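You operate a simulated robot arm through the tools that you are given. There is no shell and no other tool.

You run a simulated robot arm. Do the job below in one go: nothing can be reset, and whatever is moved stays where it is left.

JOB
Tip the strainer's scraps into the compost caddy, rinse it cold and fit it back.
Fine: shut the caddy and turn the tap off. What is to be rubbed or washed off counts as gone when no trace of it is left.

Only the result counts: the job must be done as asked and must still hold three seconds after the hand-in. Knocking over, shifting, dropping, spilling or breaking anything else fails it.

ROBOT AND FRAMES
A 6-joint arm with a two-finger gripper, fixed in place. Base frame: the origin is on the floor under the middle of its stand, x ahead of it, y to its left, z up; the work surface is at about z = 0.898. Lengths are in m, angles in degrees, forces in N, time in s.
It reaches about 1.572 m from its shoulder. Its first joint turns from -166.0 to 166.0 degrees. Payload 2.45 kg.
The TCP is the grasp point between the finger pads, 0.02 m short of the fingertips. In the tool frame z runs along the fingers and y along their closing line. The gripper opens to 0.14 m; its body begins 0.168 m behind the TCP.
Orientation is that of the tool frame in the base frame, as a unit quaternion [w, x, y, z]. With the fingers straight down and closing along the base's y, the tool's x points along the base's -x, its y along +y and its z along -z.

CONTROLS
- The arm moves only by the tool send_rows. Its argument "increments" is one flat list of numbers, 7 for each row, row after row: the shift along the base's x, y, z in cm, then the turn, a rotation vector about the base's x, y, z in degrees, then the gripper command, from -1 (shut) to 1 (fully open), values between in proportion. In form: [tx, ty, tz, wx, wy, wz, jaw, tx, ty, tz, wx, wy, wz, jaw, ...]. A call has 1 to 20 rows; each row is the pose to reach, as a shift and turn from the pose commanded when the call began. Each row takes 0.2 s and may step no farther than 0.05 m and 8.6 degrees from the row before; otherwise, or with a gripper value out of range, the whole call is refused. Where a pose cannot be reached the arm comes as near as it can. A force on the tool above 40 N (or 10 N above the force at the start of the call, whichever is more), or a blocked arm, ends the call early, and 0.2 s more pass. Each finger travels about 0.045 m/s and halts on what it meets, pressing with about 41 N; the grip force reading is that of the motor and also rises with nothing between the fingers. The clock runs only during rows and for 0.2 s after the last one: add rows that repeat a pose to give the fingers time. The reply holds the time, the measured pose of the TCP, the force on the tool along the base axes, the opening and the grip force, in the units named above and with some noise, with the torque about the TCP (base axes, N m) and any sound that the robot's microphone picked up, and new pictures: "show" is both (left out), scene, wrist or none.
- Cameras (640 x 400 px; columns grow to the right, rows downward): "scene" is fixed at [0.2194, 0.5017, 1.7109]; the picture's right is [-0.79, -0.62, 0.00], its down [-0.40, 0.51, -0.77] and it looks along [0.47, -0.60, -0.64] (base axes); focal length 293 px, centre (320, 200). "wrist" rides on the gripper at [0.078, 0.011, -0.209] in the tool frame; the picture's right is [-0.14, 0.99, 0.00], its down [-0.92, -0.13, -0.37] and it looks along [-0.36, -0.05, 0.93] (tool axes); focal length 280 px, centre (320, 200). There is no depth. A picture from a camera that has moved, and an enlarged one, comes with that camera's place and axes in the base frame and with its lens. The place of the scene camera against the robot may be out by one fixed shift of up to 0.012 m in any direction.
- enlarge(camera, box): a new picture of the part [left, top, right, bottom] of that camera's present view, enlarged. It takes no simulated time.
- job_done(): hands the job in; it is judged then, once.

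Places have to be worked out from the pictures, the camera data and where the tool is seen. Open the gripper and draw the arm clear of the work before you hand the job in, unless the task says otherwise.

The tools are called as name(argument=value, ...) on one line, values as JSON. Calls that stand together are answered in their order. send_rows: Moves the arm, as the interface text tells. Its arguments: {"type":"object","properties":{"increments":{"type":"array","items":{"type":"number"}},"show":{"type":"string","enum":["both","scene","wrist","none"]}},"required":["increments"]} The other tools are called the same way: enlarge (camera, box) takes an enlarged picture of a part of a camera's view; job_done () hands the job in.

At the start:

```text
t: 0.0
tcp_pos: [0.5213, -0.22, 1.4401]
orientation: [0.0, -0.001, 1.0, 0.0]
force: [0.1, -1.2, -0.2]
wrist_torque: [0.0, 0.02, 0.0]
gripper_width: 0.1399
grip_force: 0.2
```

scene: 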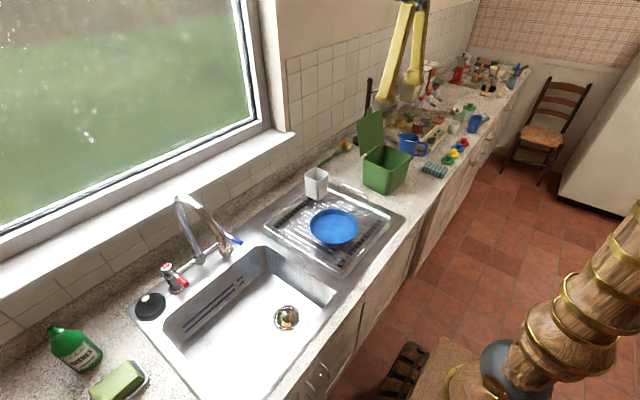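
wrist: 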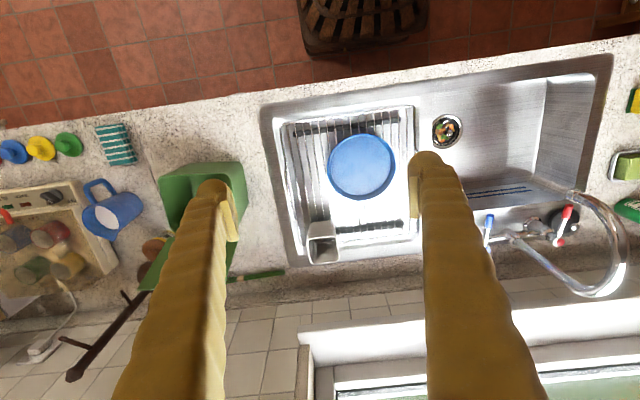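

I start by looking closely at the sink, strainer, tap and caddy before moving.

enlarge(camera="scene", box=[240, 280, 340, 350])

enlarge(camera="scene", box=[120, 180, 280, 300])

enlarge(camera="scene", box=[290, 80, 450, 200])

enlarge(camera="wrist", box=[400, 80, 500, 160])

enlarge(camera="wrist", box=[460, 160, 640, 300])

enlarge(camera="wrist", box=[60, 140, 300, 320])

```text
5.71 times, centred on (290, 315) of scene
camera zoom: at [0.2194, 0.5017, 1.7109], right [-0.79, -0.62, 0.0], down [-0.4, 0.51, -0.77], along [0.47, -0.6, -0.64], focal length 1672 px, centre (491, -457)
```

zoom: 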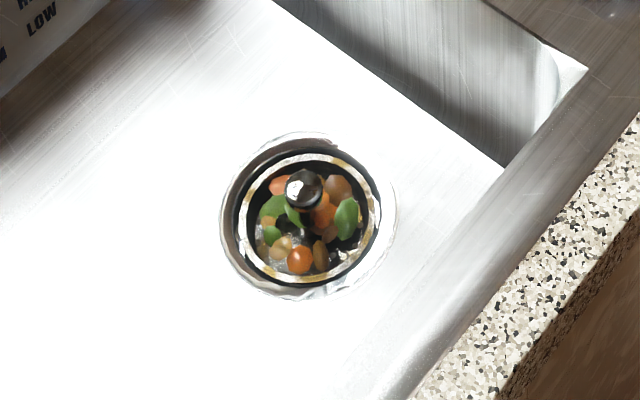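

```text
3.33 times, centred on (200, 240) of scene
camera zoom: at [0.2194, 0.5017, 1.7109], right [-0.79, -0.62, 0.0], down [-0.4, 0.51, -0.77], along [0.47, -0.6, -0.64], focal length 975 px, centre (720, 67)
```

zoom: 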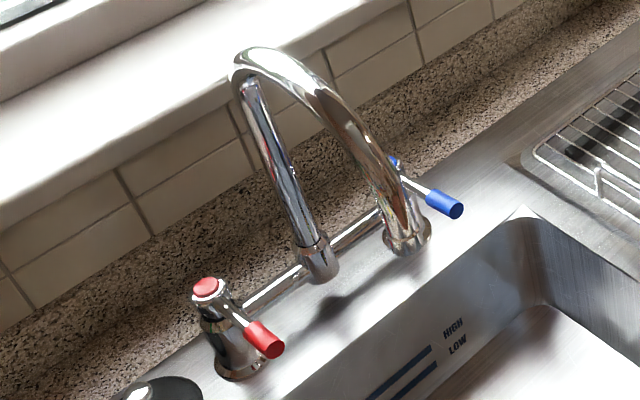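

```text
3.33 times, centred on (370, 140) of scene
camera zoom: at [0.2194, 0.5017, 1.7109], right [-0.79, -0.62, 0.0], down [-0.4, 0.51, -0.77], along [0.47, -0.6, -0.64], focal length 975 px, centre (153, 400)
```

zoom: 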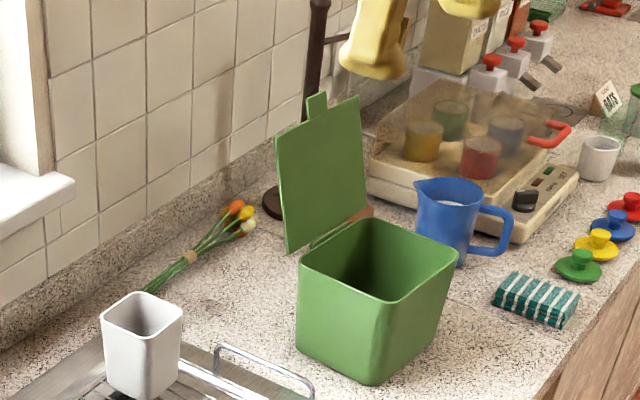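

```text
5.00 times, centred on (450, 120) of wrist
camera zoom: at [0.4432, -0.21, 1.6494], right [0.14, 0.99, 0.0], down [0.92, -0.13, 0.37], along [0.36, -0.05, -0.93], focal length 1402 px, centre (-330, 600)
```

zoom: 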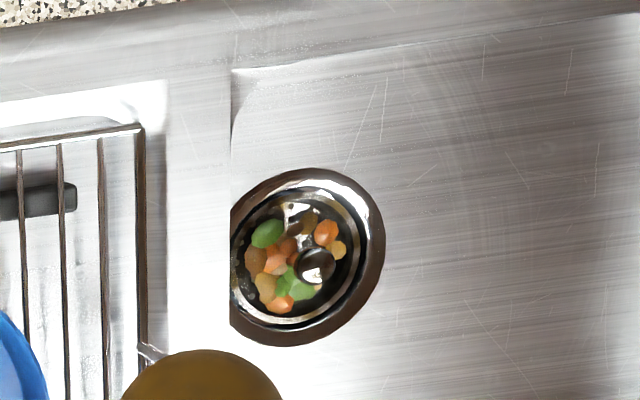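

```text
2.86 times, centred on (550, 230) of wrist
camera zoom: at [0.4432, -0.21, 1.6494], right [0.14, 0.99, 0.0], down [0.92, -0.13, 0.37], along [0.36, -0.05, -0.93], focal length 801 px, centre (-337, 114)
```

zoom: 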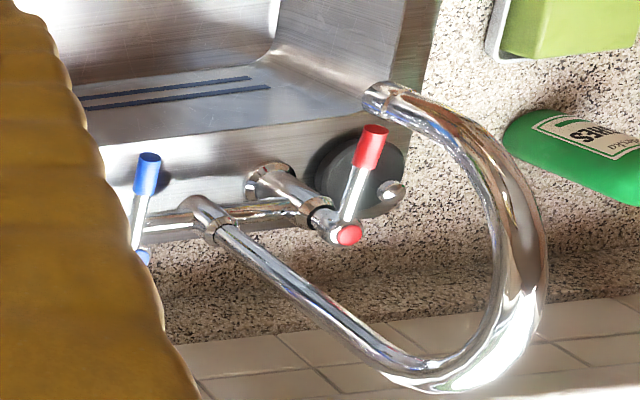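

```text
2.22 times, centred on (180, 230) of wrist
camera zoom: at [0.4432, -0.21, 1.6494], right [0.14, 0.99, 0.0], down [0.92, -0.13, 0.37], along [0.36, -0.05, -0.93], focal length 623 px, centre (631, 133)
```

zoom: 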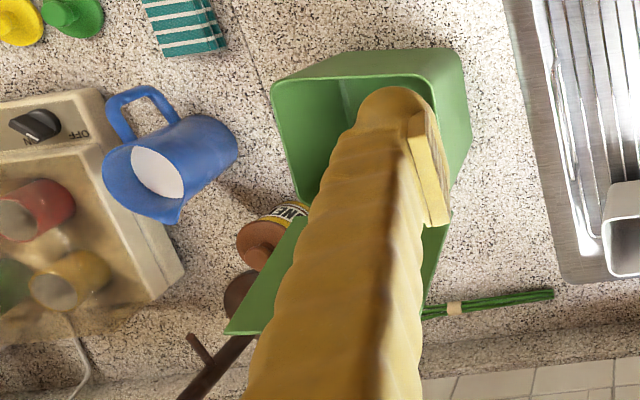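

Both cameras put the strainer at about (0.62, 0.17, 0.75) with its knob near z 0.77. The spout outlet is near (0.71, 0.27, 1.12) and the blue lever tip near (0.805, 0.175, 1.005). The open caddy rim is centred near (0.65, -0.50, 1.06), with its lid on the wall side. I move to a lower viewpoint in front of the sink for a better look.

send_rows(increments=[-0.33, 3.25, -2, 0, 0, 0, 1, -0.67, 6.5, -4, 0, 0, 0, 1, -1, 9.75, -6, 0, 0, 0, 1, -1.33, 13, -8, 0, 0, 0, 1, -1.67, 16.25, -10, 0, 0, 0, 1, -2, 19.5, -12, 0, 0, 0, 1, -2.33, 22.75, -14, 0, 0, 0, 1, -2.67, 26, -16, 0, 0, 0, 1, -3, 29.25, -18, 0, 0, 0, 1, -3.33, 32.5, -20, 0, 0, 0, 1, -3.67, 35.75, -22, 0, 0, 0, 1, -4, 39, -24, 0, 0, 0, 1, -4, 39, -24, 0, 0, 0, 1], show="both")

```text
t: 2.8
tcp_pos: [0.4785, 0.1699, 1.1991]
orientation: [0.0, 0.0, 1.0, 0.001]
force: [-0.3, 0.4, -0.3]
wrist_torque: [-0.01, -0.03, 0.02]
gripper_width: 0.1399
grip_force: 0.0
camera wrist: at [0.4006, 0.1804, 1.4081], right [0.14, 0.99, 0.0], down [0.92, -0.13, 0.37], along [0.37, -0.05, -0.93], focal length 280 px, centre (320, 200)
```

scene: 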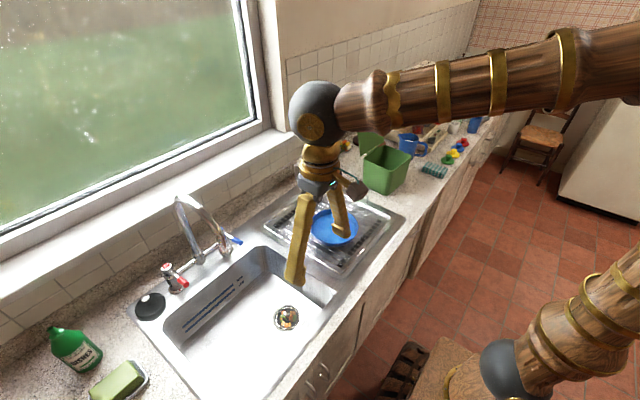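
wrist: 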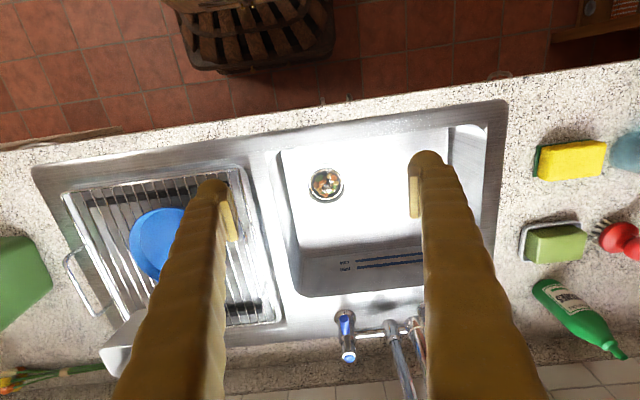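

I have a clear view of the sink now, so I enlarge the strainer and the cold tap.

enlarge(camera="wrist", box=[285, 150, 365, 210])

enlarge(camera="wrist", box=[310, 280, 430, 380])

enlarge(camera="scene", box=[260, 70, 380, 300])

```text
6.67 times, centred on (325, 180) of wrist
camera zoom: at [0.4006, 0.1804, 1.4081], right [0.14, 0.99, 0.0], down [0.92, -0.13, 0.37], along [0.37, -0.05, -0.93], focal length 1869 px, centre (287, 333)
```

zoom: 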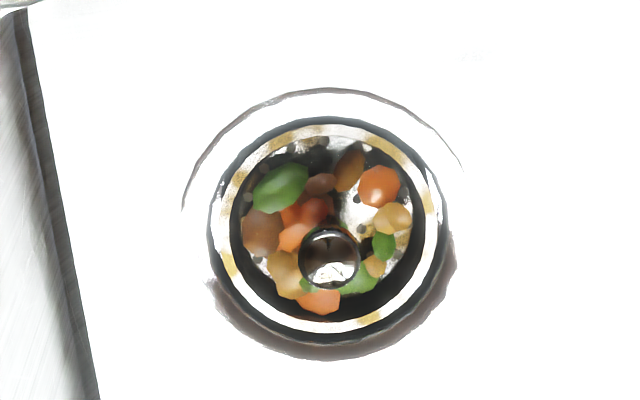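

```text
4.00 times, centred on (370, 330) of wrist
camera zoom: at [0.4006, 0.1804, 1.4081], right [0.14, 0.99, 0.0], down [0.92, -0.13, 0.37], along [0.37, -0.05, -0.93], focal length 1122 px, centre (120, -320)
```

zoom: 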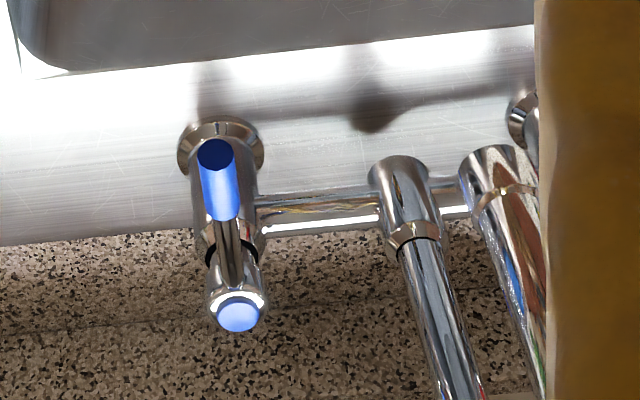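

```text
1.74 times, centred on (320, 185) of scene
camera zoom: at [0.2194, 0.5017, 1.7109], right [-0.79, -0.62, 0.0], down [-0.4, 0.51, -0.77], along [0.47, -0.6, -0.64], focal length 509 px, centre (320, 226)
```

zoom: 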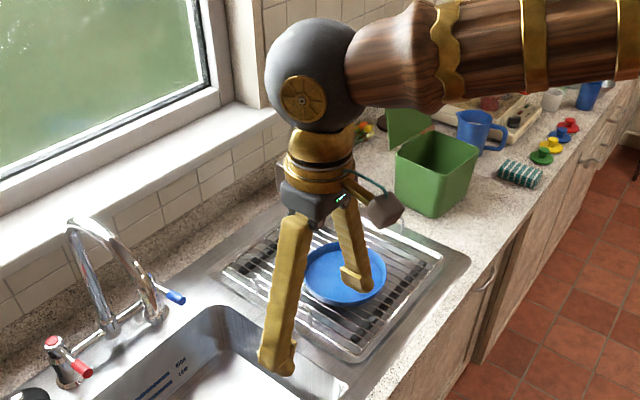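

The knob sits at about (0.623, 0.166, 0.775). The cold lever points toward the robot at about z 1.01, y 0.17, pivoting near x 0.892. I tilt the tool to point forward (+x) with the fingers half open, so they can straddle the lever from the front.

send_rows(increments=[1.2, -0.4, -0.4, 0, -8.2, 0, 0.15, 2.4, -0.8, -0.8, 0, -16.4, 0, 0.15, 3.6, -1.2, -1.2, 0, -24.6, 0, 0.15, 4.8, -1.6, -1.6, 0, -32.8, 0, 0.15, 6, -2, -2, 0, -41, 0, 0.15, 7.2, -2.4, -2.4, 0, -49.2, 0, 0.15, 8.4, -2.8, -2.8, 0, -57.4, 0, 0.15, 9.6, -3.2, -3.2, 0, -65.6, 0, 0.15, 10.8, -3.6, -3.6, 0, -73.8, 0, 0.15, 12, -4, -4, 0, -82, 0, 0.15, 13, -4, -5, 0, -90, 0, 0.15, 13, -4, -5, 0, -90, 0, 0.15], show="both")

```text
t: 5.4
tcp_pos: [0.6953, 0.1612, 1.2033]
orientation: [0.707, 0.0, 0.707, 0.0]
force: [0.1, 0.5, 0.5]
wrist_torque: [0.01, -0.01, 0.01]
gripper_width: 0.0806
grip_force: 0.1
out of reach, approached as far as the arm can: row 9, 10, 11, 12
camera wrist: at [0.4864, 0.1723, 1.1251], right [0.0, 0.99, 0.14], down [-0.37, -0.13, 0.92], along [0.93, -0.05, 0.37], focal length 280 px, centre (320, 200)
```

scene: 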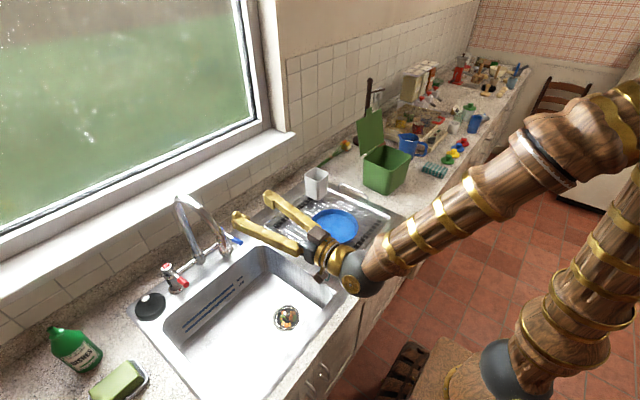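
wrist: 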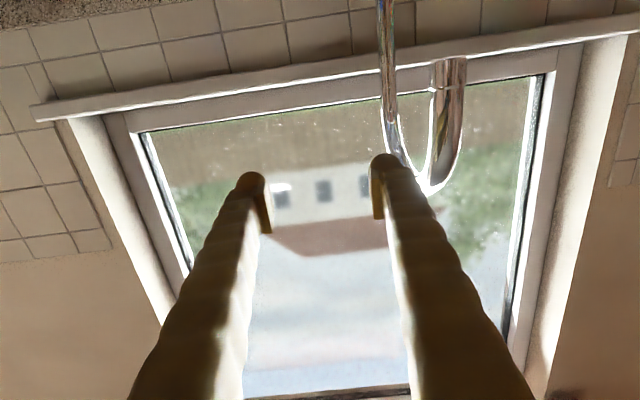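

The arm could not fold that close, so it stopped at about x 0.695, tool horizontal and clear of the spout. I make a small test move to learn which pose the next shifts start from.

send_rows(increments=[1, -1, -1, 0, 0, 0, 0.15, 1, -1, -1, 0, 0, 0, 0.15], show="none")

```text
t: 6.0
tcp_pos: [0.7058, 0.1526, 1.1935]
orientation: [0.706, 0.0, 0.708, 0.0]
force: [-0.1, 0.4, -0.4]
wrist_torque: [0.0, 0.0, 0.0]
gripper_width: 0.0805
grip_force: 0.1
```

Shifts start from the reached pose. I lower to lever height in front of the lever, staying on the -y side of the spout, with the tool 10° nose-down.

send_rows(increments=[0.6, -0.5, -3.7, 0, 2, 0, 0.15, 1.2, -1, -7.4, 0, 4, 0, 0.15, 1.8, -1.5, -11.1, 0, 6, 0, 0.15, 2.4, -2, -14.8, 0, 8, 0, 0.15, 3, -2, -18.3, 0, 10, 0, 0.15, 3, -2, -18.3, 0, 10, 0, 0.15], show="both")

```text
t: 7.4
tcp_pos: [0.7574, 0.1485, 1.0271]
orientation: [0.641, -0.002, 0.767, -0.008]
force: [-0.1, -0.3, 0.8]
wrist_torque: [-0.04, -0.03, -0.02]
gripper_width: 0.0807
grip_force: 0.1
out of reach, approached as far as the arm can: row 1, 2, 3, 4, 5, 6
camera wrist: at [0.5383, 0.1602, 0.9875], right [0.03, 0.99, 0.12], down [-0.2, -0.11, 0.97], along [0.98, -0.05, 0.19], focal length 280 px, centre (320, 200)
```

scene: 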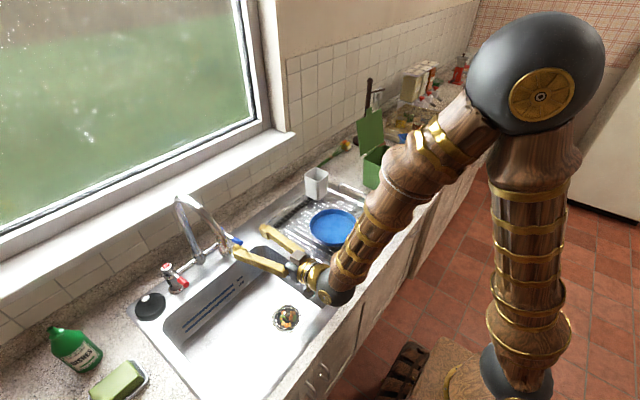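
wrist: 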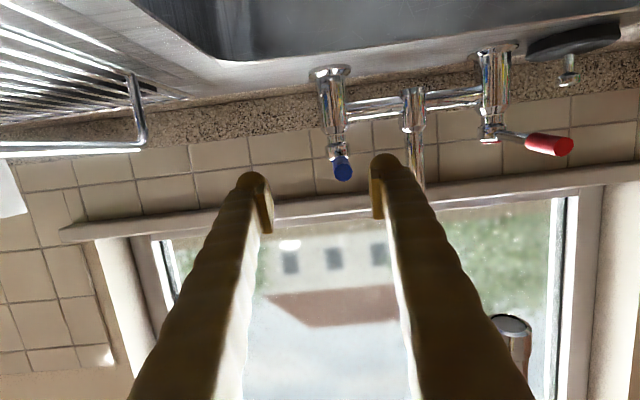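

The lever tip shows at about (0.80, 0.171, 1.01), ahead and between the fingers. I move forward so that the fingers straddle it.

send_rows(increments=[2, 1.2, -0.8, 0, 0, 0, 0.15, 4, 2.2, -1.7, 0, 0, 0, 0.15, 6, 2.2, -1.7, 0, 0, 0, 0.15, 8, 2.2, -1.7, 0, 0, 0, 0.15, 8, 2.2, -1.7, 0, 0, 0, 0.15], show="both")

```text
t: 8.6
tcp_pos: [0.8386, 0.1692, 1.0095]
orientation: [0.641, -0.001, 0.767, -0.004]
force: [0.8, 0.5, 0.5]
wrist_torque: [0.04, 0.01, -0.03]
gripper_width: 0.0807
grip_force: 0.1
out of reach, approached as far as the arm can: row 1, 2
camera wrist: at [0.6189, 0.18, 0.9696], right [0.03, 0.99, 0.13], down [-0.2, -0.12, 0.97], along [0.98, -0.05, 0.2], focal length 280 px, centre (320, 200)
```

scene: 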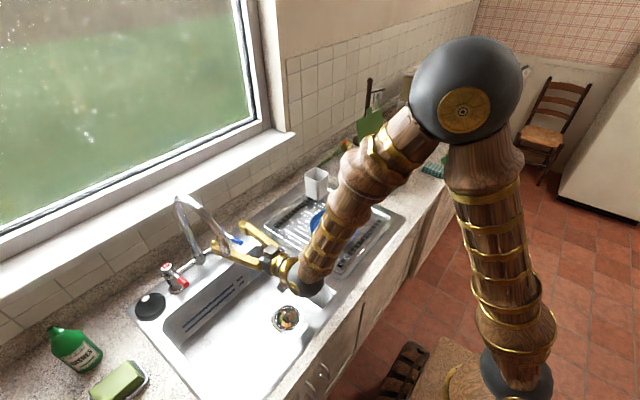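
wrist: 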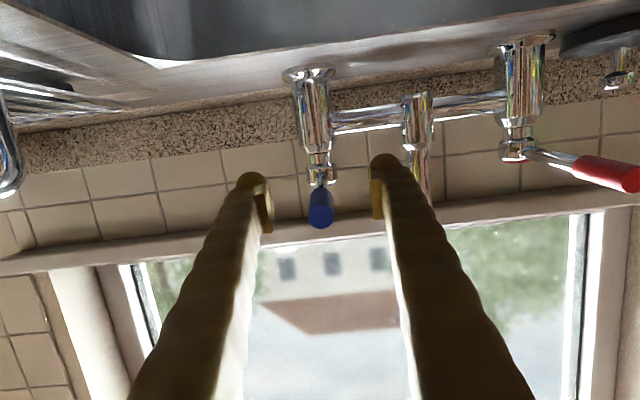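

The lever is now between the fingers. I sweep slowly toward -y so the +y finger pushes the lever outward, and watch the force and the lever.

send_rows(increments=[0, -1, 0, 0, 0, 0, 0.15, 0, -2, 0, 0, 0, 0, 0.15, 0, -3, 0, 0, 0, 0, 0.15, 0, -4, 0, 0, 0, 0, 0.15, 0, -5, 0, 0, 0, 0, 0.15, 0, -6, 0, 0, 0, 0, 0.15], show="both")

```text
t: 10.0
tcp_pos: [0.8415, 0.1142, 1.0191]
orientation: [0.64, -0.007, 0.768, -0.015]
force: [-0.6, 1.8, 0.1]
wrist_torque: [0.06, -0.01, 0.03]
gripper_width: 0.0812
grip_force: 0.9
out of reach, approached as far as the arm can: row 1, 2, 3, 4, 5, 6
camera wrist: at [0.6223, 0.1262, 0.9807], right [0.03, 0.99, 0.1], down [-0.2, -0.09, 0.98], along [0.98, -0.05, 0.19], focal length 280 px, centre (320, 200)
```

scene: 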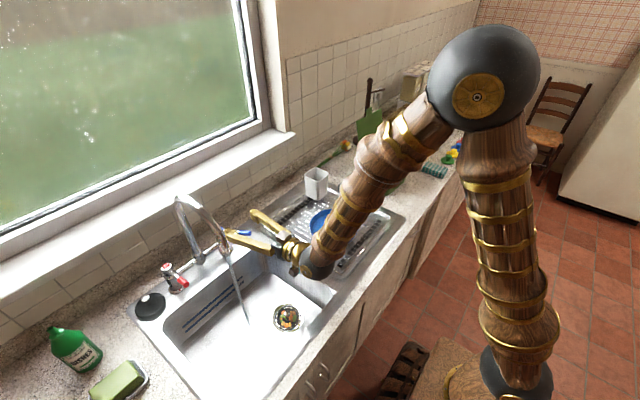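
wrist: 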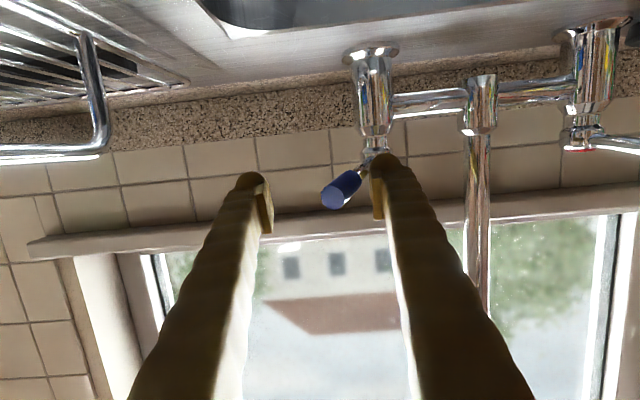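

Water is running from the spout, and this is the cold side. I enlarge to judge the stream, its landing point, and the strainer.

enlarge(camera="scene", box=[160, 180, 320, 340])

enlarge(camera="wrist", box=[280, 30, 480, 230])

```text
2.50 times, centred on (240, 260) of scene
camera zoom: at [0.2194, 0.5017, 1.7109], right [-0.79, -0.62, 0.0], down [-0.4, 0.51, -0.77], along [0.47, -0.6, -0.64], focal length 732 px, centre (520, 50)
```

zoom: 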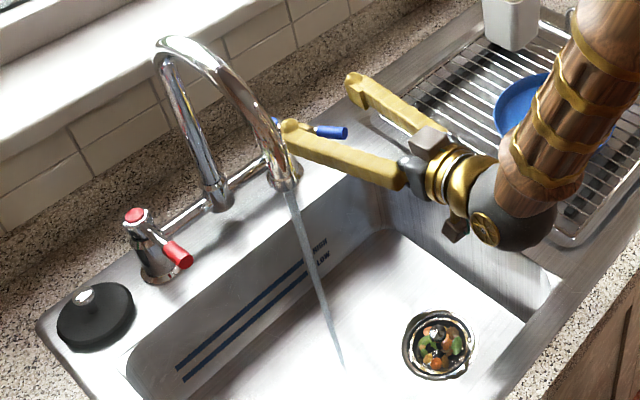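

```text
2.00 times, centred on (380, 130) of wrist
camera zoom: at [0.6223, 0.1262, 0.9807], right [0.03, 0.99, 0.1], down [-0.2, -0.09, 0.98], along [0.98, -0.05, 0.19], focal length 561 px, centre (200, 340)
```

zoom: 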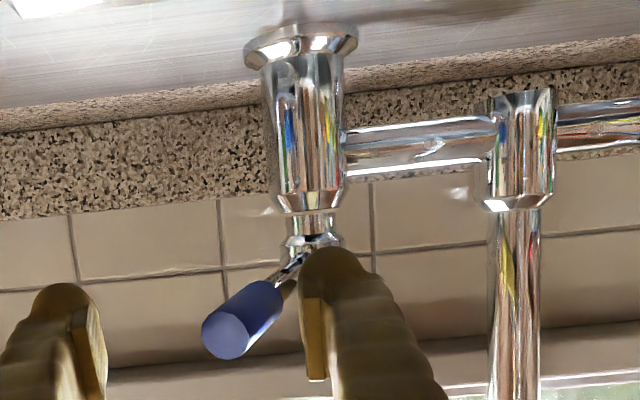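

The cold stream falls vertically at about (0.70, 0.272) into the basin, with the lever turned roughly 35°. I nudge it a bit further for a fuller flow.

send_rows(increments=[0.5, -1, -0.5, 0, 0, 0, 0.15, 1, -2, -0.8, 0, 0, 0, 0.15, 1.2, -2.6, -0.8, 0, 0, 0, 0.15], show="both")

```text
t: 10.8
tcp_pos: [0.8549, 0.1062, 1.0191]
orientation: [0.639, -0.001, 0.769, -0.018]
force: [0.2, 1.3, 0.9]
wrist_torque: [0.05, 0.03, 0.03]
gripper_width: 0.0813
grip_force: 0.6
out of reach, approached as far as the arm can: row 1, 2, 3
camera wrist: at [0.6359, 0.1204, 0.9812], right [0.05, 0.99, 0.11], down [-0.2, -0.09, 0.98], along [0.98, -0.07, 0.19], focal length 280 px, centre (320, 200)
```

scene: 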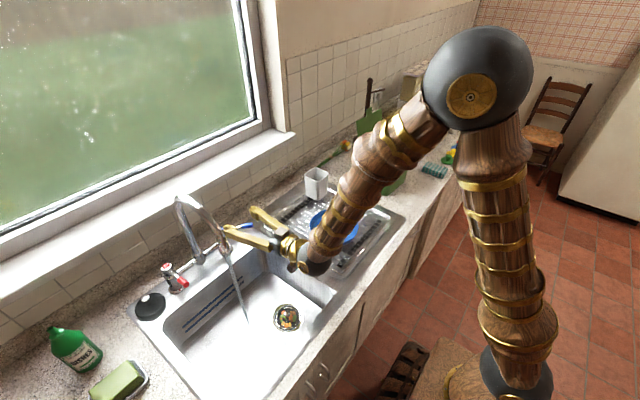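
wrist: 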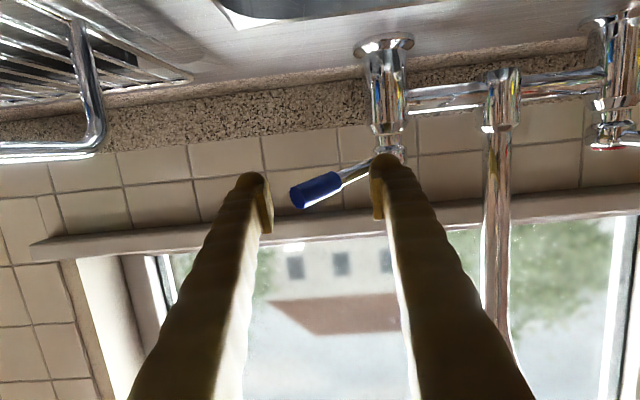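

The lever is at roughly 60° with good flow. I back off up and toward the robot while turning the tool to point straight down again.

send_rows(increments=[-2.5, 0, 2.5, 0.2, 7.9, 0, 0.15, -5, 0, 5, 0.4, 15.8, 0, 0.15, -7.5, 0, 7, 0.7, 23.8, 0, 0.15, -10, 0, 9, 0.9, 31.8, 0, 0.15, -12.5, 0, 11, 1.1, 39.7, 0, 0.15, -15, 0, 12, 1.3, 47.7, 0, 0.15, -17.5, -0.3, 13, 1.5, 55.6, 0, 0.15, -20, -0.6, 13, 1.8, 63.6, 0, 0.15, -22.5, -0.6, 13, 2, 71.5, 0, 0.15, -25, -0.6, 13, 2.2, 79.5, 0, 0.15, -25, -0.6, 13, 2.2, 79.5, 0, 0.15], show="both")

```text
t: 13.2
tcp_pos: [0.6019, 0.0983, 1.1515]
orientation: [0.004, 0.011, 1.0, 0.014]
force: [0.2, -0.1, 1.2]
wrist_torque: [0.02, 0.04, -0.02]
gripper_width: 0.0804
grip_force: 0.0
out of reach, approached as far as the arm can: row 4, 5
camera wrist: at [0.5233, 0.1051, 1.3601], right [0.16, 0.99, 0.03], down [0.91, -0.16, 0.37], along [0.37, -0.03, -0.93], focal length 280 px, centre (320, 200)
```

scene: 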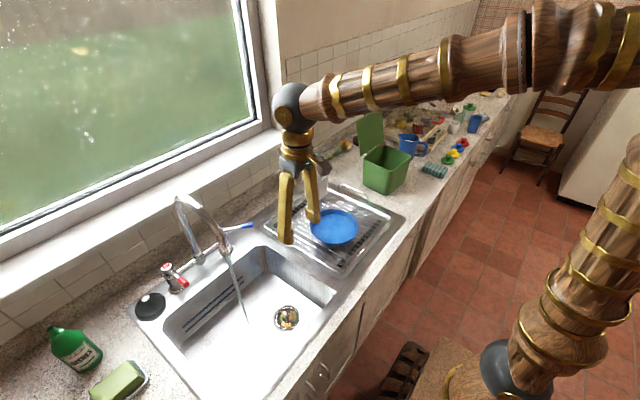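
wrist: 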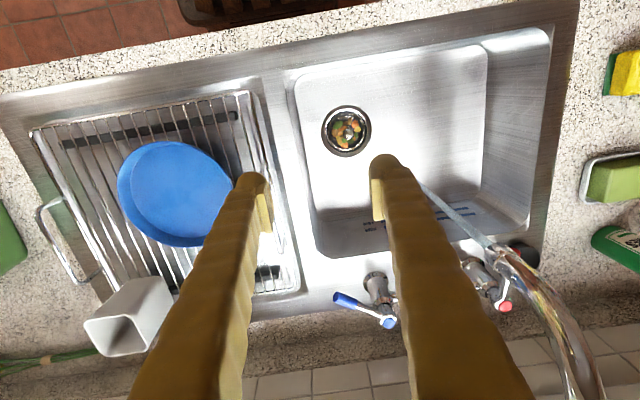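

The stream is steady and the tool points down again. I enlarge to refine the knob position before descending.

enlarge(camera="wrist", box=[315, 100, 379, 164])

```text
6.25 times, centred on (347, 132) of wrist
camera zoom: at [0.5233, 0.1051, 1.3601], right [0.16, 0.99, 0.03], down [0.91, -0.16, 0.37], along [0.37, -0.03, -0.93], focal length 1752 px, centre (151, 625)
```

zoom: 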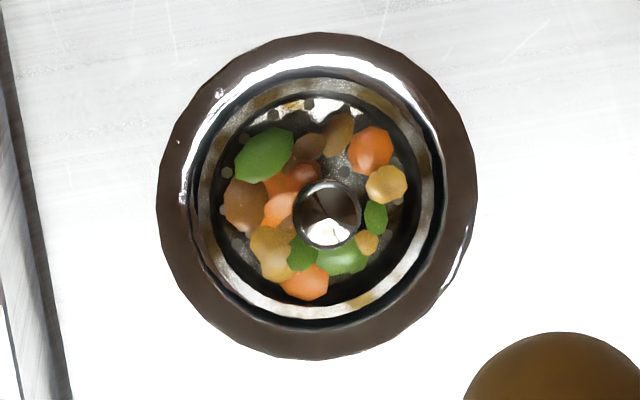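

The knob is confirmed at about (0.623, 0.167, 0.775). I move over it and descend to z 0.90 with the gripper at about 6 cm.

send_rows(increments=[1, 3.5, -2, -0.8, 0.2, 0.6, -0.14, 2.1, 6.87, -4, -1.6, 0.46, 1.26, -0.14, 2.1, 6.87, -8, -1.6, 0.46, 1.26, -0.14, 2.1, 6.87, -12, -1.6, 0.46, 1.26, -0.14, 2.1, 6.87, -16, -1.6, 0.46, 1.26, -0.14, 2.1, 6.87, -20, -1.6, 0.46, 1.26, -0.14, 2.1, 6.87, -24, -1.6, 0.46, 1.26, -0.14, 2.1, 6.87, -25.1, -1.6, 0.46, 1.26, -0.14, 2.1, 6.87, -25.1, -1.6, 0.46, 1.26, -0.14], show="both")

```text
t: 15.2
tcp_pos: [0.6246, 0.1674, 0.8995]
orientation: [0.0, 0.0, 1.0, 0.0]
force: [-0.6, -0.1, 0.2]
wrist_torque: [0.02, 0.01, -0.02]
gripper_width: 0.0603
grip_force: 0.1
camera wrist: at [0.546, 0.1784, 1.1078], right [0.14, 0.99, 0.0], down [0.92, -0.13, 0.37], along [0.37, -0.05, -0.93], focal length 280 px, centre (320, 200)
```

scene: 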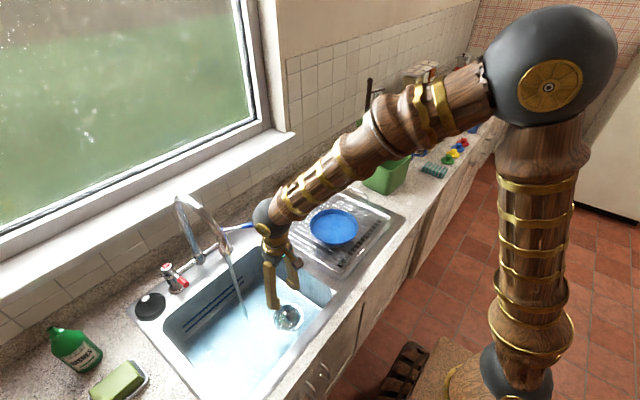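
wrist: 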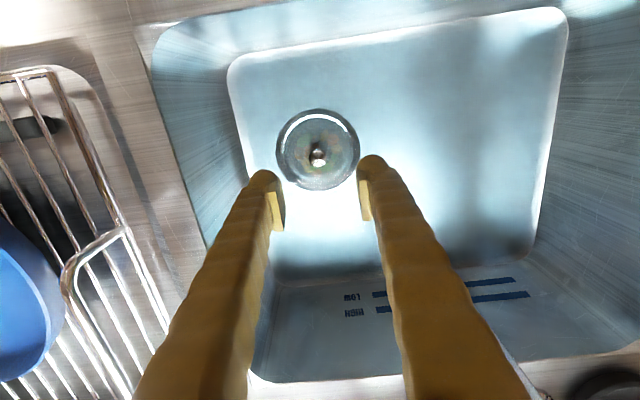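

The basin looks tinted, as if water is collecting, and the strainer looks different. I enlarge before doing anything else; this takes no simulated time.

enlarge(camera="wrist", box=[260, 90, 380, 200])

enlarge(camera="scene", box=[120, 220, 360, 400])

enlarge(camera="wrist", box=[130, 10, 630, 390])

```text
3.64 times, centred on (320, 145) of wrist
camera zoom: at [0.546, 0.1784, 1.1078], right [0.14, 0.99, 0.0], down [0.92, -0.13, 0.37], along [0.37, -0.05, -0.93], focal length 1020 px, centre (320, 400)
```

zoom: 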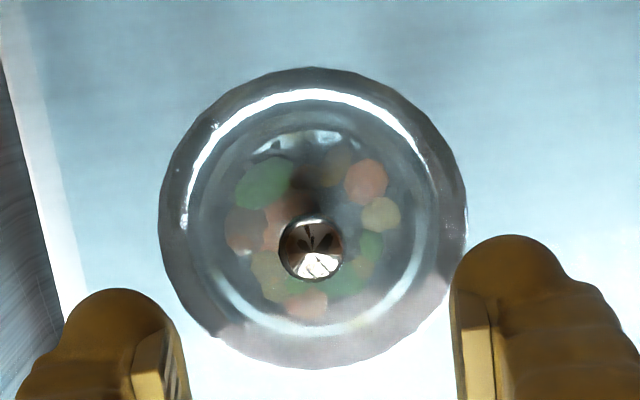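

```text
2.22 times, centred on (240, 310) of scene
camera zoom: at [0.2194, 0.5017, 1.7109], right [-0.79, -0.62, 0.0], down [-0.4, 0.51, -0.77], along [0.47, -0.6, -0.64], focal length 650 px, centre (498, -44)
```

zoom: 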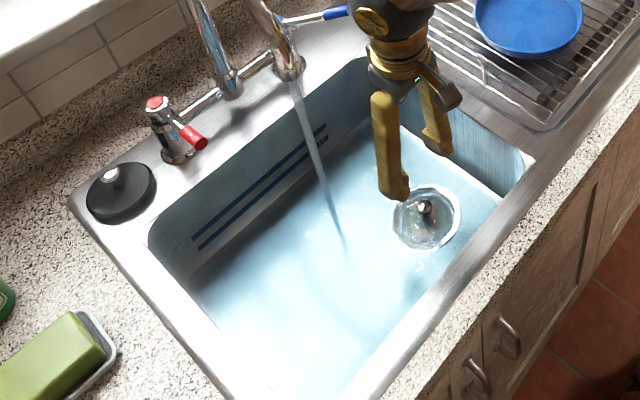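

```text
1.05 times, centred on (380, 200) of wrist (not enlarged: the box is as wide or as high as the picture)
camera zoom: at [0.546, 0.1784, 1.1078], right [0.14, 0.99, 0.0], down [0.92, -0.13, 0.37], along [0.37, -0.05, -0.93], focal length 295 px, centre (257, 200)
```

zoom: 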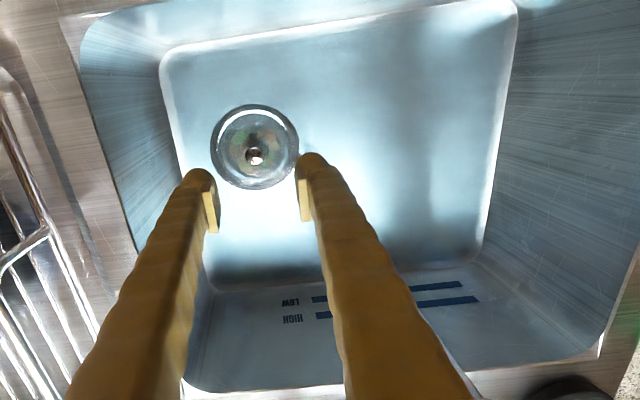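

The scraps clog the strainer, so the running water is pooling a little in the basin; the scraps are still in the bowl under the water. I go straight down, grip the knob and lift, which also reopens the drain.

send_rows(increments=[-0.1, 0, -4, 0, 0, 0, -0.14, -0.15, 0, -8, 0, 0, 0, -0.14, -0.15, 0, -11, 0, 0, 0, -0.14, -0.15, 0, -12, 0, 0, 0, -0.14, -0.15, 0, -12, 0, 0, 0, -1, -0.15, 0, -12, 0, 0, 0, -1, -0.15, 0, -12, 0, 0, 0, -1, -0.15, 0, -12, 0, 0, 0, -1], show="both")

```text
t: 17.0
tcp_pos: [0.6223, 0.1684, 0.7812]
orientation: [0.0, 0.0, 1.0, -0.001]
force: [-0.2, -0.2, -0.8]
wrist_torque: [-0.02, 0.01, -0.03]
gripper_width: 0.021
grip_force: 38.3
camera wrist: at [0.5437, 0.1794, 0.9896], right [0.14, 0.99, 0.0], down [0.92, -0.13, 0.37], along [0.37, -0.05, -0.93], focal length 280 px, centre (320, 200)
```

scene: 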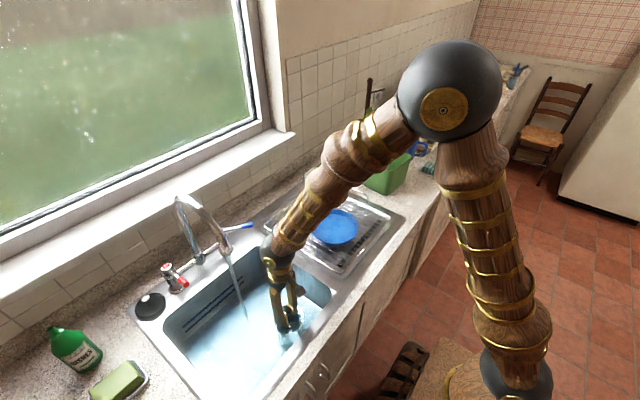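
wrist: 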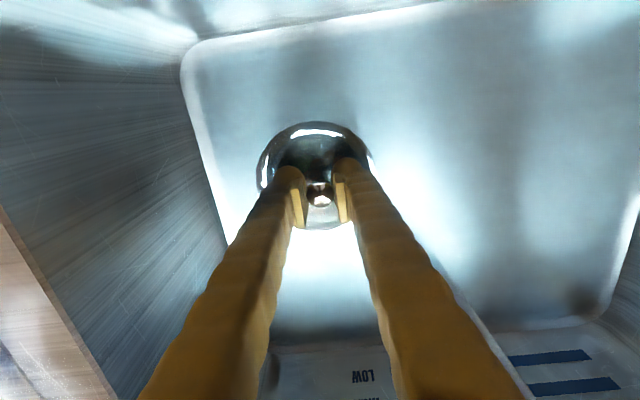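

The knob is gripped at 2.1 cm with TCP at (0.622, 0.168, 0.781), which I note as the refit pose. I lift slowly straight up.

send_rows(increments=[0, 0, 0.5, 0, 0, 0, -1, 0, 0, 1.2, 0, 0, 0, -1, 0, 0, 2, 0, 0, 0, -1, 0, 0, 3, 0, 0, 0, -1, 0, 0, 4, 0, 0, 0, -1, 0, 0, 5, 0, 0, 0, -1, 0, 0, 6, 0, 0, 0, -1, 0, 0, 7, 0, 0, 0, -1, 0, 0, 8, 0, 0, 0, -1, 0, 0, 8, 0, 0, 0, -1], show="both")

```text
t: 19.2
tcp_pos: [0.6242, 0.1672, 0.8603]
orientation: [0.0, 0.0, 1.0, -0.001]
force: [-0.2, -0.5, -1.8]
wrist_torque: [0.03, -0.01, 0.01]
gripper_width: 0.0198
grip_force: 40.8
camera wrist: at [0.5456, 0.1786, 1.0692], right [0.14, 0.99, 0.0], down [0.92, -0.13, 0.37], along [0.37, -0.05, -0.93], focal length 280 px, centre (320, 200)
```

scene: 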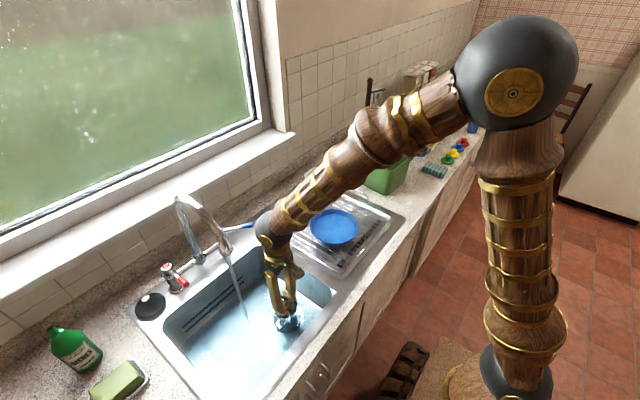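
wrist: 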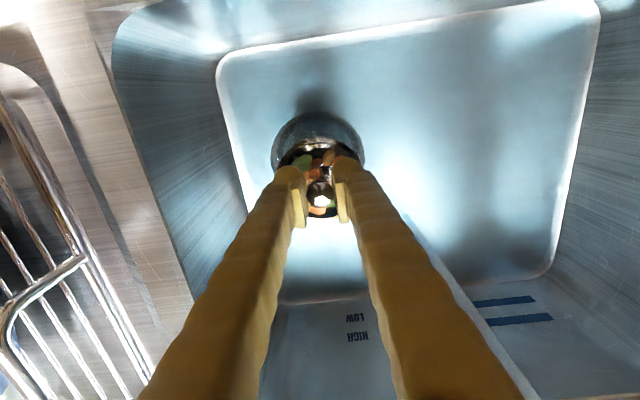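

The strainer is up with the scraps still in it. I check the close-up for the grip and for anything left in the sink.

enlarge(camera="wrist", box=[250, 90, 390, 240])

enlarge(camera="scene", box=[230, 230, 350, 350])

```text
2.67 times, centred on (320, 165) of wrist
camera zoom: at [0.5456, 0.1786, 1.0692], right [0.14, 0.99, 0.0], down [0.92, -0.13, 0.37], along [0.37, -0.05, -0.93], focal length 748 px, centre (320, 293)
```

zoom: 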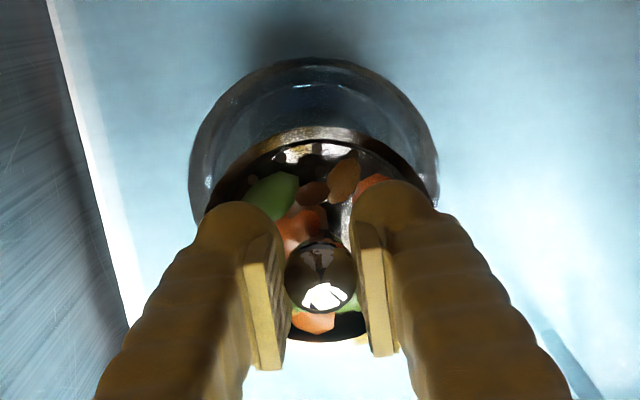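

```text
3.33 times, centred on (290, 290) of scene
camera zoom: at [0.2194, 0.5017, 1.7109], right [-0.79, -0.62, 0.0], down [-0.4, 0.51, -0.77], along [0.47, -0.6, -0.64], focal length 975 px, centre (420, -100)
```

zoom: 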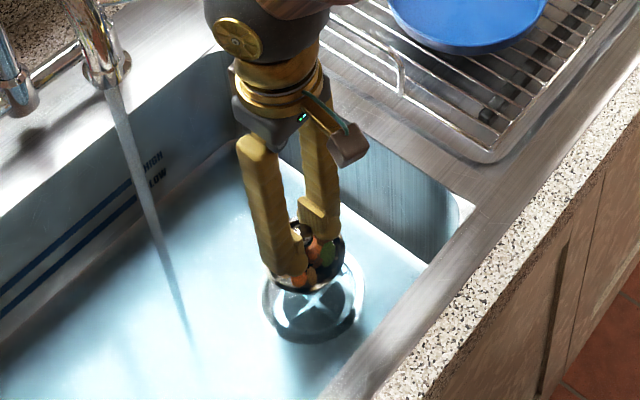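

The water should now drain past the open hole. I lift to travel height and check whether the level is falling.

send_rows(increments=[0, 0, 2, 0, 0, 0, -1, 0, 0, 5, 0, 0, 0, -1, 0, 0, 8.5, 0, 0, 0, -1, 0, -0.5, 12, 0, 0, 0, -1, 0, -1, 16, 0, 0, 0, -1, 0, -1, 20, 0, 0, 0, -1, 0, -1, 24, 0, 0, 0, -1, 0, -1, 28, 0, 0, 0, -1, 0, -1, 32, 0, 0, 0, -1, 0, -1, 35, 0, 0, 0, -1, 0, -1, 36, 0, 0, 0, -1], show="both")

```text
t: 21.6
tcp_pos: [0.6221, 0.157, 1.2187]
orientation: [-0.001, 0.0, 1.0, -0.002]
force: [-0.6, -0.2, -0.1]
wrist_torque: [-0.03, 0.04, 0.02]
gripper_width: 0.0199
grip_force: 40.8
camera wrist: at [0.5439, 0.1684, 1.4281], right [0.14, 0.99, 0.0], down [0.92, -0.13, 0.37], along [0.37, -0.05, -0.93], focal length 280 px, centre (320, 200)
```

scene: 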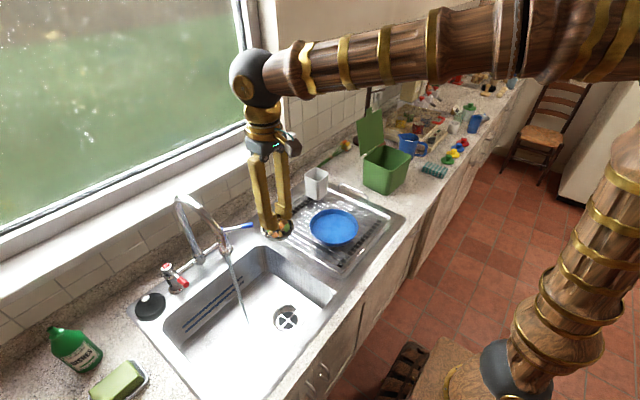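
wrist: 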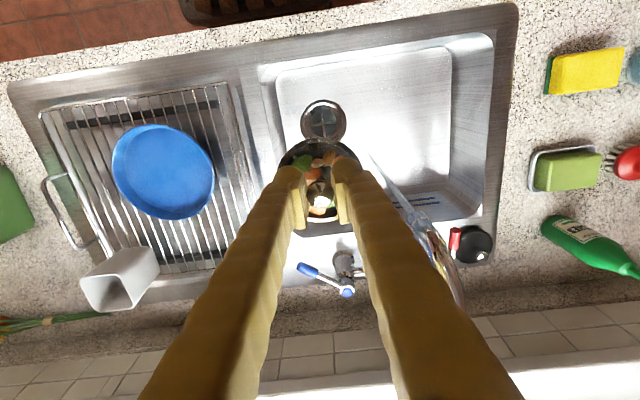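

The basin has drained clear and the strainer holds its scraps. I carry it level toward the caddy and roll the wrist by -90°, so the closing line will be vertical while tipping. That stops the knob pivoting between the pads.

send_rows(increments=[-0.2, -1.5, 0.4, 0, 0, -3, -1, -0.6, -4, 0.8, 0, 0, -8, -1, -1, -7.5, 1.2, 0, 0, -14, -1, -1.4, -11, 1.6, 0, 0, -20, -1, -1.8, -14.5, 2, 0, 0, -26, -1, -2.2, -18, 2.4, 0, 0, -32, -1, -2.6, -21.5, 2.8, 0, 0, -38, -1, -3, -25, 3.2, 0, 0, -44, -1, -3.4, -28.5, 3.6, 0, 0, -50, -1, -3.8, -32, 4, 0, 0, -56, -1, -4.2, -35.5, 4.4, 0, 0, -62, -1, -4.6, -39, 4.8, 0, 0, -68, -1, -5, -42.5, 5.2, 0, 0, -74, -1, -5.4, -46, 5.6, 0, 0, -80, -1, -5.8, -49.5, 6, 0, 0, -86, -1, -6, -52, 6, 0, 0, -90, -1, -6.2, -53, 6, 0, 0, -90, -1], show="both")

```text
t: 25.2
tcp_pos: [0.5608, -0.3729, 1.2785]
orientation: [0.0, 0.708, 0.707, -0.001]
force: [0.5, 0.9, -1.5]
wrist_torque: [0.0, 0.01, 0.03]
gripper_width: 0.0202
grip_force: 40.7
camera wrist: at [0.5727, -0.2935, 1.4884], right [0.99, -0.14, 0.0], down [-0.13, -0.92, 0.37], along [-0.05, -0.37, -0.93], focal length 280 px, centre (320, 200)
```

scene: 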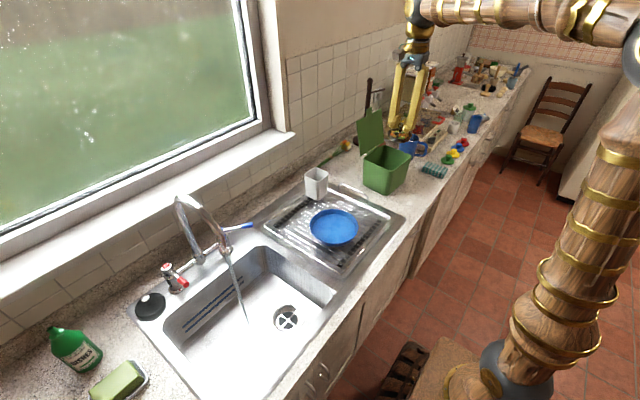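
wrist: 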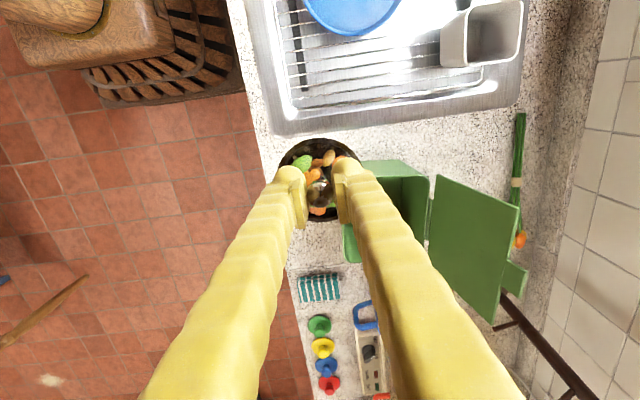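

The caddy is partly visible past the fingers. I enlarge to measure its rim and lid.

enlarge(camera="wrist", box=[320, 130, 560, 330])

enlarge(camera="wrist", box=[260, 120, 380, 240])

enlarge(camera="scene", box=[340, 80, 460, 200])

```text
2.00 times, centred on (440, 230) of wrist
camera zoom: at [0.5727, -0.2935, 1.4884], right [0.99, -0.14, 0.0], down [-0.13, -0.92, 0.37], along [-0.05, -0.37, -0.93], focal length 561 px, centre (80, 140)
```

zoom: 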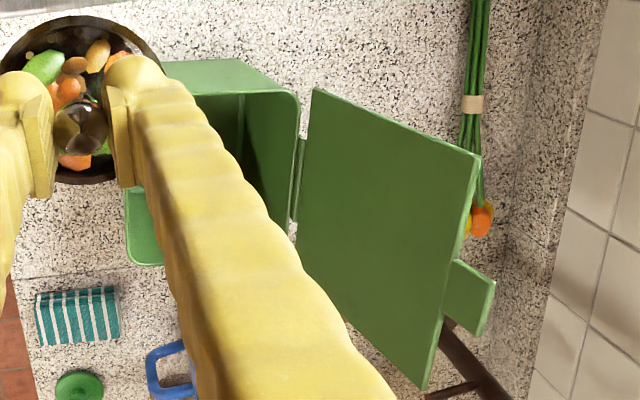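

```text
3.33 times, centred on (320, 180) of wrist
camera zoom: at [0.5727, -0.2935, 1.4884], right [0.99, -0.14, 0.0], down [-0.13, -0.92, 0.37], along [-0.05, -0.37, -0.93], focal length 935 px, centre (320, 267)
```

zoom: 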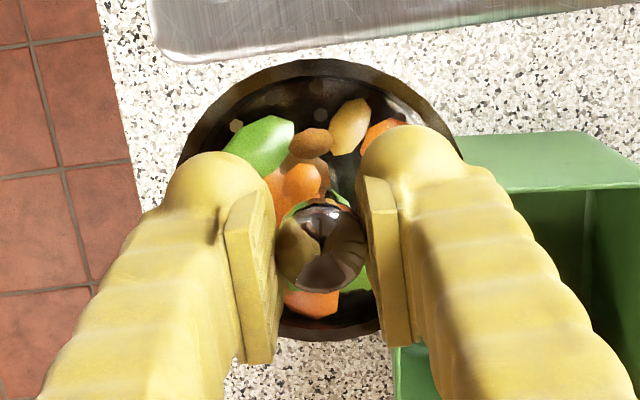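

```text
3.33 times, centred on (400, 140) of scene
camera zoom: at [0.2194, 0.5017, 1.7109], right [-0.79, -0.62, 0.0], down [-0.4, 0.51, -0.77], along [0.47, -0.6, -0.64], focal length 975 px, centre (53, 400)
```

zoom: 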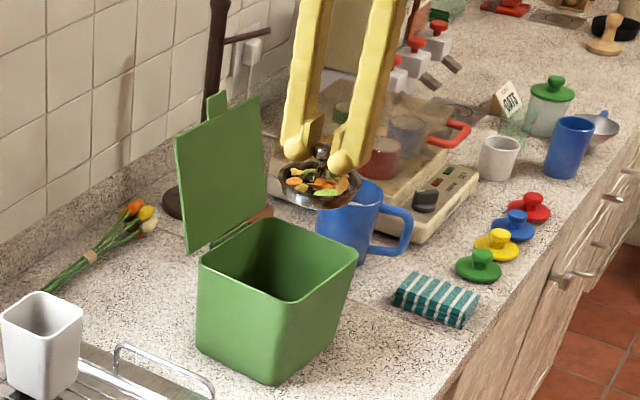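

The caddy is yawed about -8°. Its rim corners are near (0.575,-0.587), (0.597,-0.432), (0.726,-0.450) and (0.704,-0.605), with its centre near (0.65, -0.518). The lid leans back to about x 0.77 at z 1.21. I bring the strainer over the opening, still upright.

send_rows(increments=[1.7, -3.5, -0.5, 0, 0, 0, -1, 3.4, -7, -1.5, 0, 0, 0, -1, 5.1, -10.5, -3, 0, 0, 0, -1, 6.5, -13.5, -5.5, 0, 0, 0, -1, 6.9, -14.2, -8.5, 0, 0, 0, -1, 6.9, -14.2, -8.8, 0, 0, 0, -1], show="both")

```text
t: 26.6
tcp_pos: [0.6293, -0.5151, 1.1927]
orientation: [0.0, 0.707, 0.707, 0.0]
force: [0.1, 0.0, -0.2]
wrist_torque: [0.01, 0.01, -0.03]
gripper_width: 0.0201
grip_force: 40.7
camera wrist: at [0.6402, -0.4365, 1.4015], right [0.99, -0.14, 0.0], down [-0.13, -0.92, 0.37], along [-0.05, -0.37, -0.93], focal length 280 px, centre (320, 200)
```

scene: 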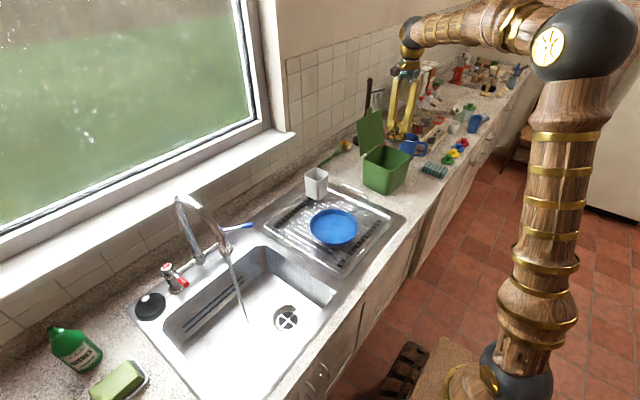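
wrist: 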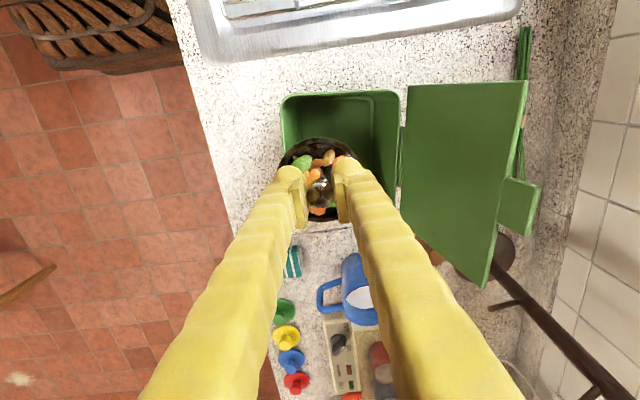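

The strainer is over the opening (rim centre about (0.655, -0.525)). I now pitch it forward in place to about 90° while lowering slightly, so the scraps fall inside.

send_rows(increments=[0, -0.7, 0, 0, -8, 0, -1, 0, -0.7, 0, 0, -16, 0, -1, 0, -0.7, 0, 0, -24, 0, -1, 0, -0.7, 0, 0, -32, 0, -1, 0, -0.7, 0, 0, -40, 0, -1, 0, -0.7, 0, 0, -48, 0, -1, 0, -0.7, -0.5, 0, -56, 0, -1, 0, -0.7, -1, 0, -64, 0, -1, 0, -0.7, -1.5, 0, -72, 0, -1, 0, -0.7, -2, 0, -80, 0, -1, 0, -0.7, -2.5, 0, -88, 0, -1, 0, -0.7, -3, 0, -92, 0, -1, 0, -0.7, -3, 0, -92, 0, -1], show="both")

```text
t: 29.4
tcp_pos: [0.6306, -0.5197, 1.1613]
orientation: [0.509, 0.492, 0.491, 0.508]
force: [0.1, 0.2, -1.0]
wrist_torque: [0.0, 0.01, 0.0]
gripper_width: 0.0202
grip_force: 41.0
camera wrist: at [0.4215, -0.4426, 1.1649], right [-0.03, -0.14, 0.99], down [-0.36, -0.92, -0.14], along [0.93, -0.37, -0.02], focal length 280 px, centre (320, 200)
```

scene: 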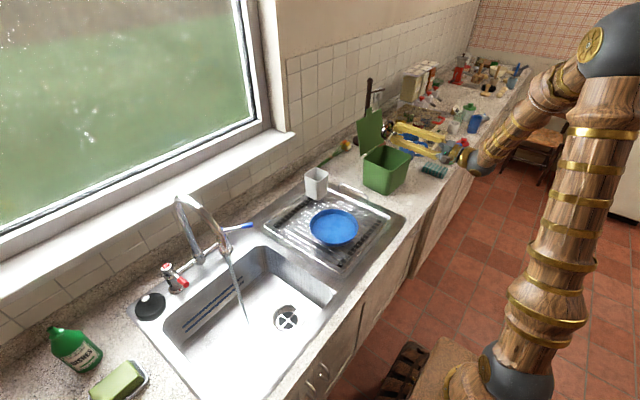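
wrist: 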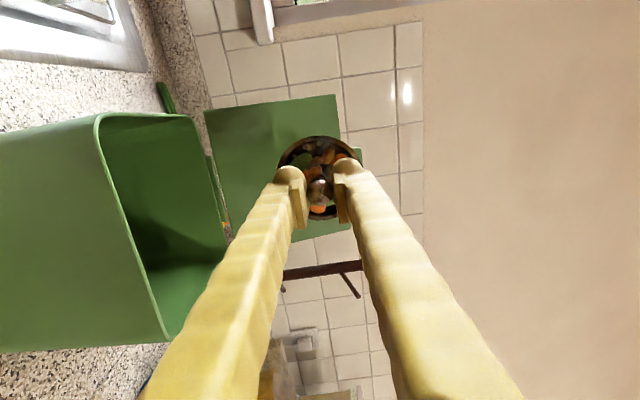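

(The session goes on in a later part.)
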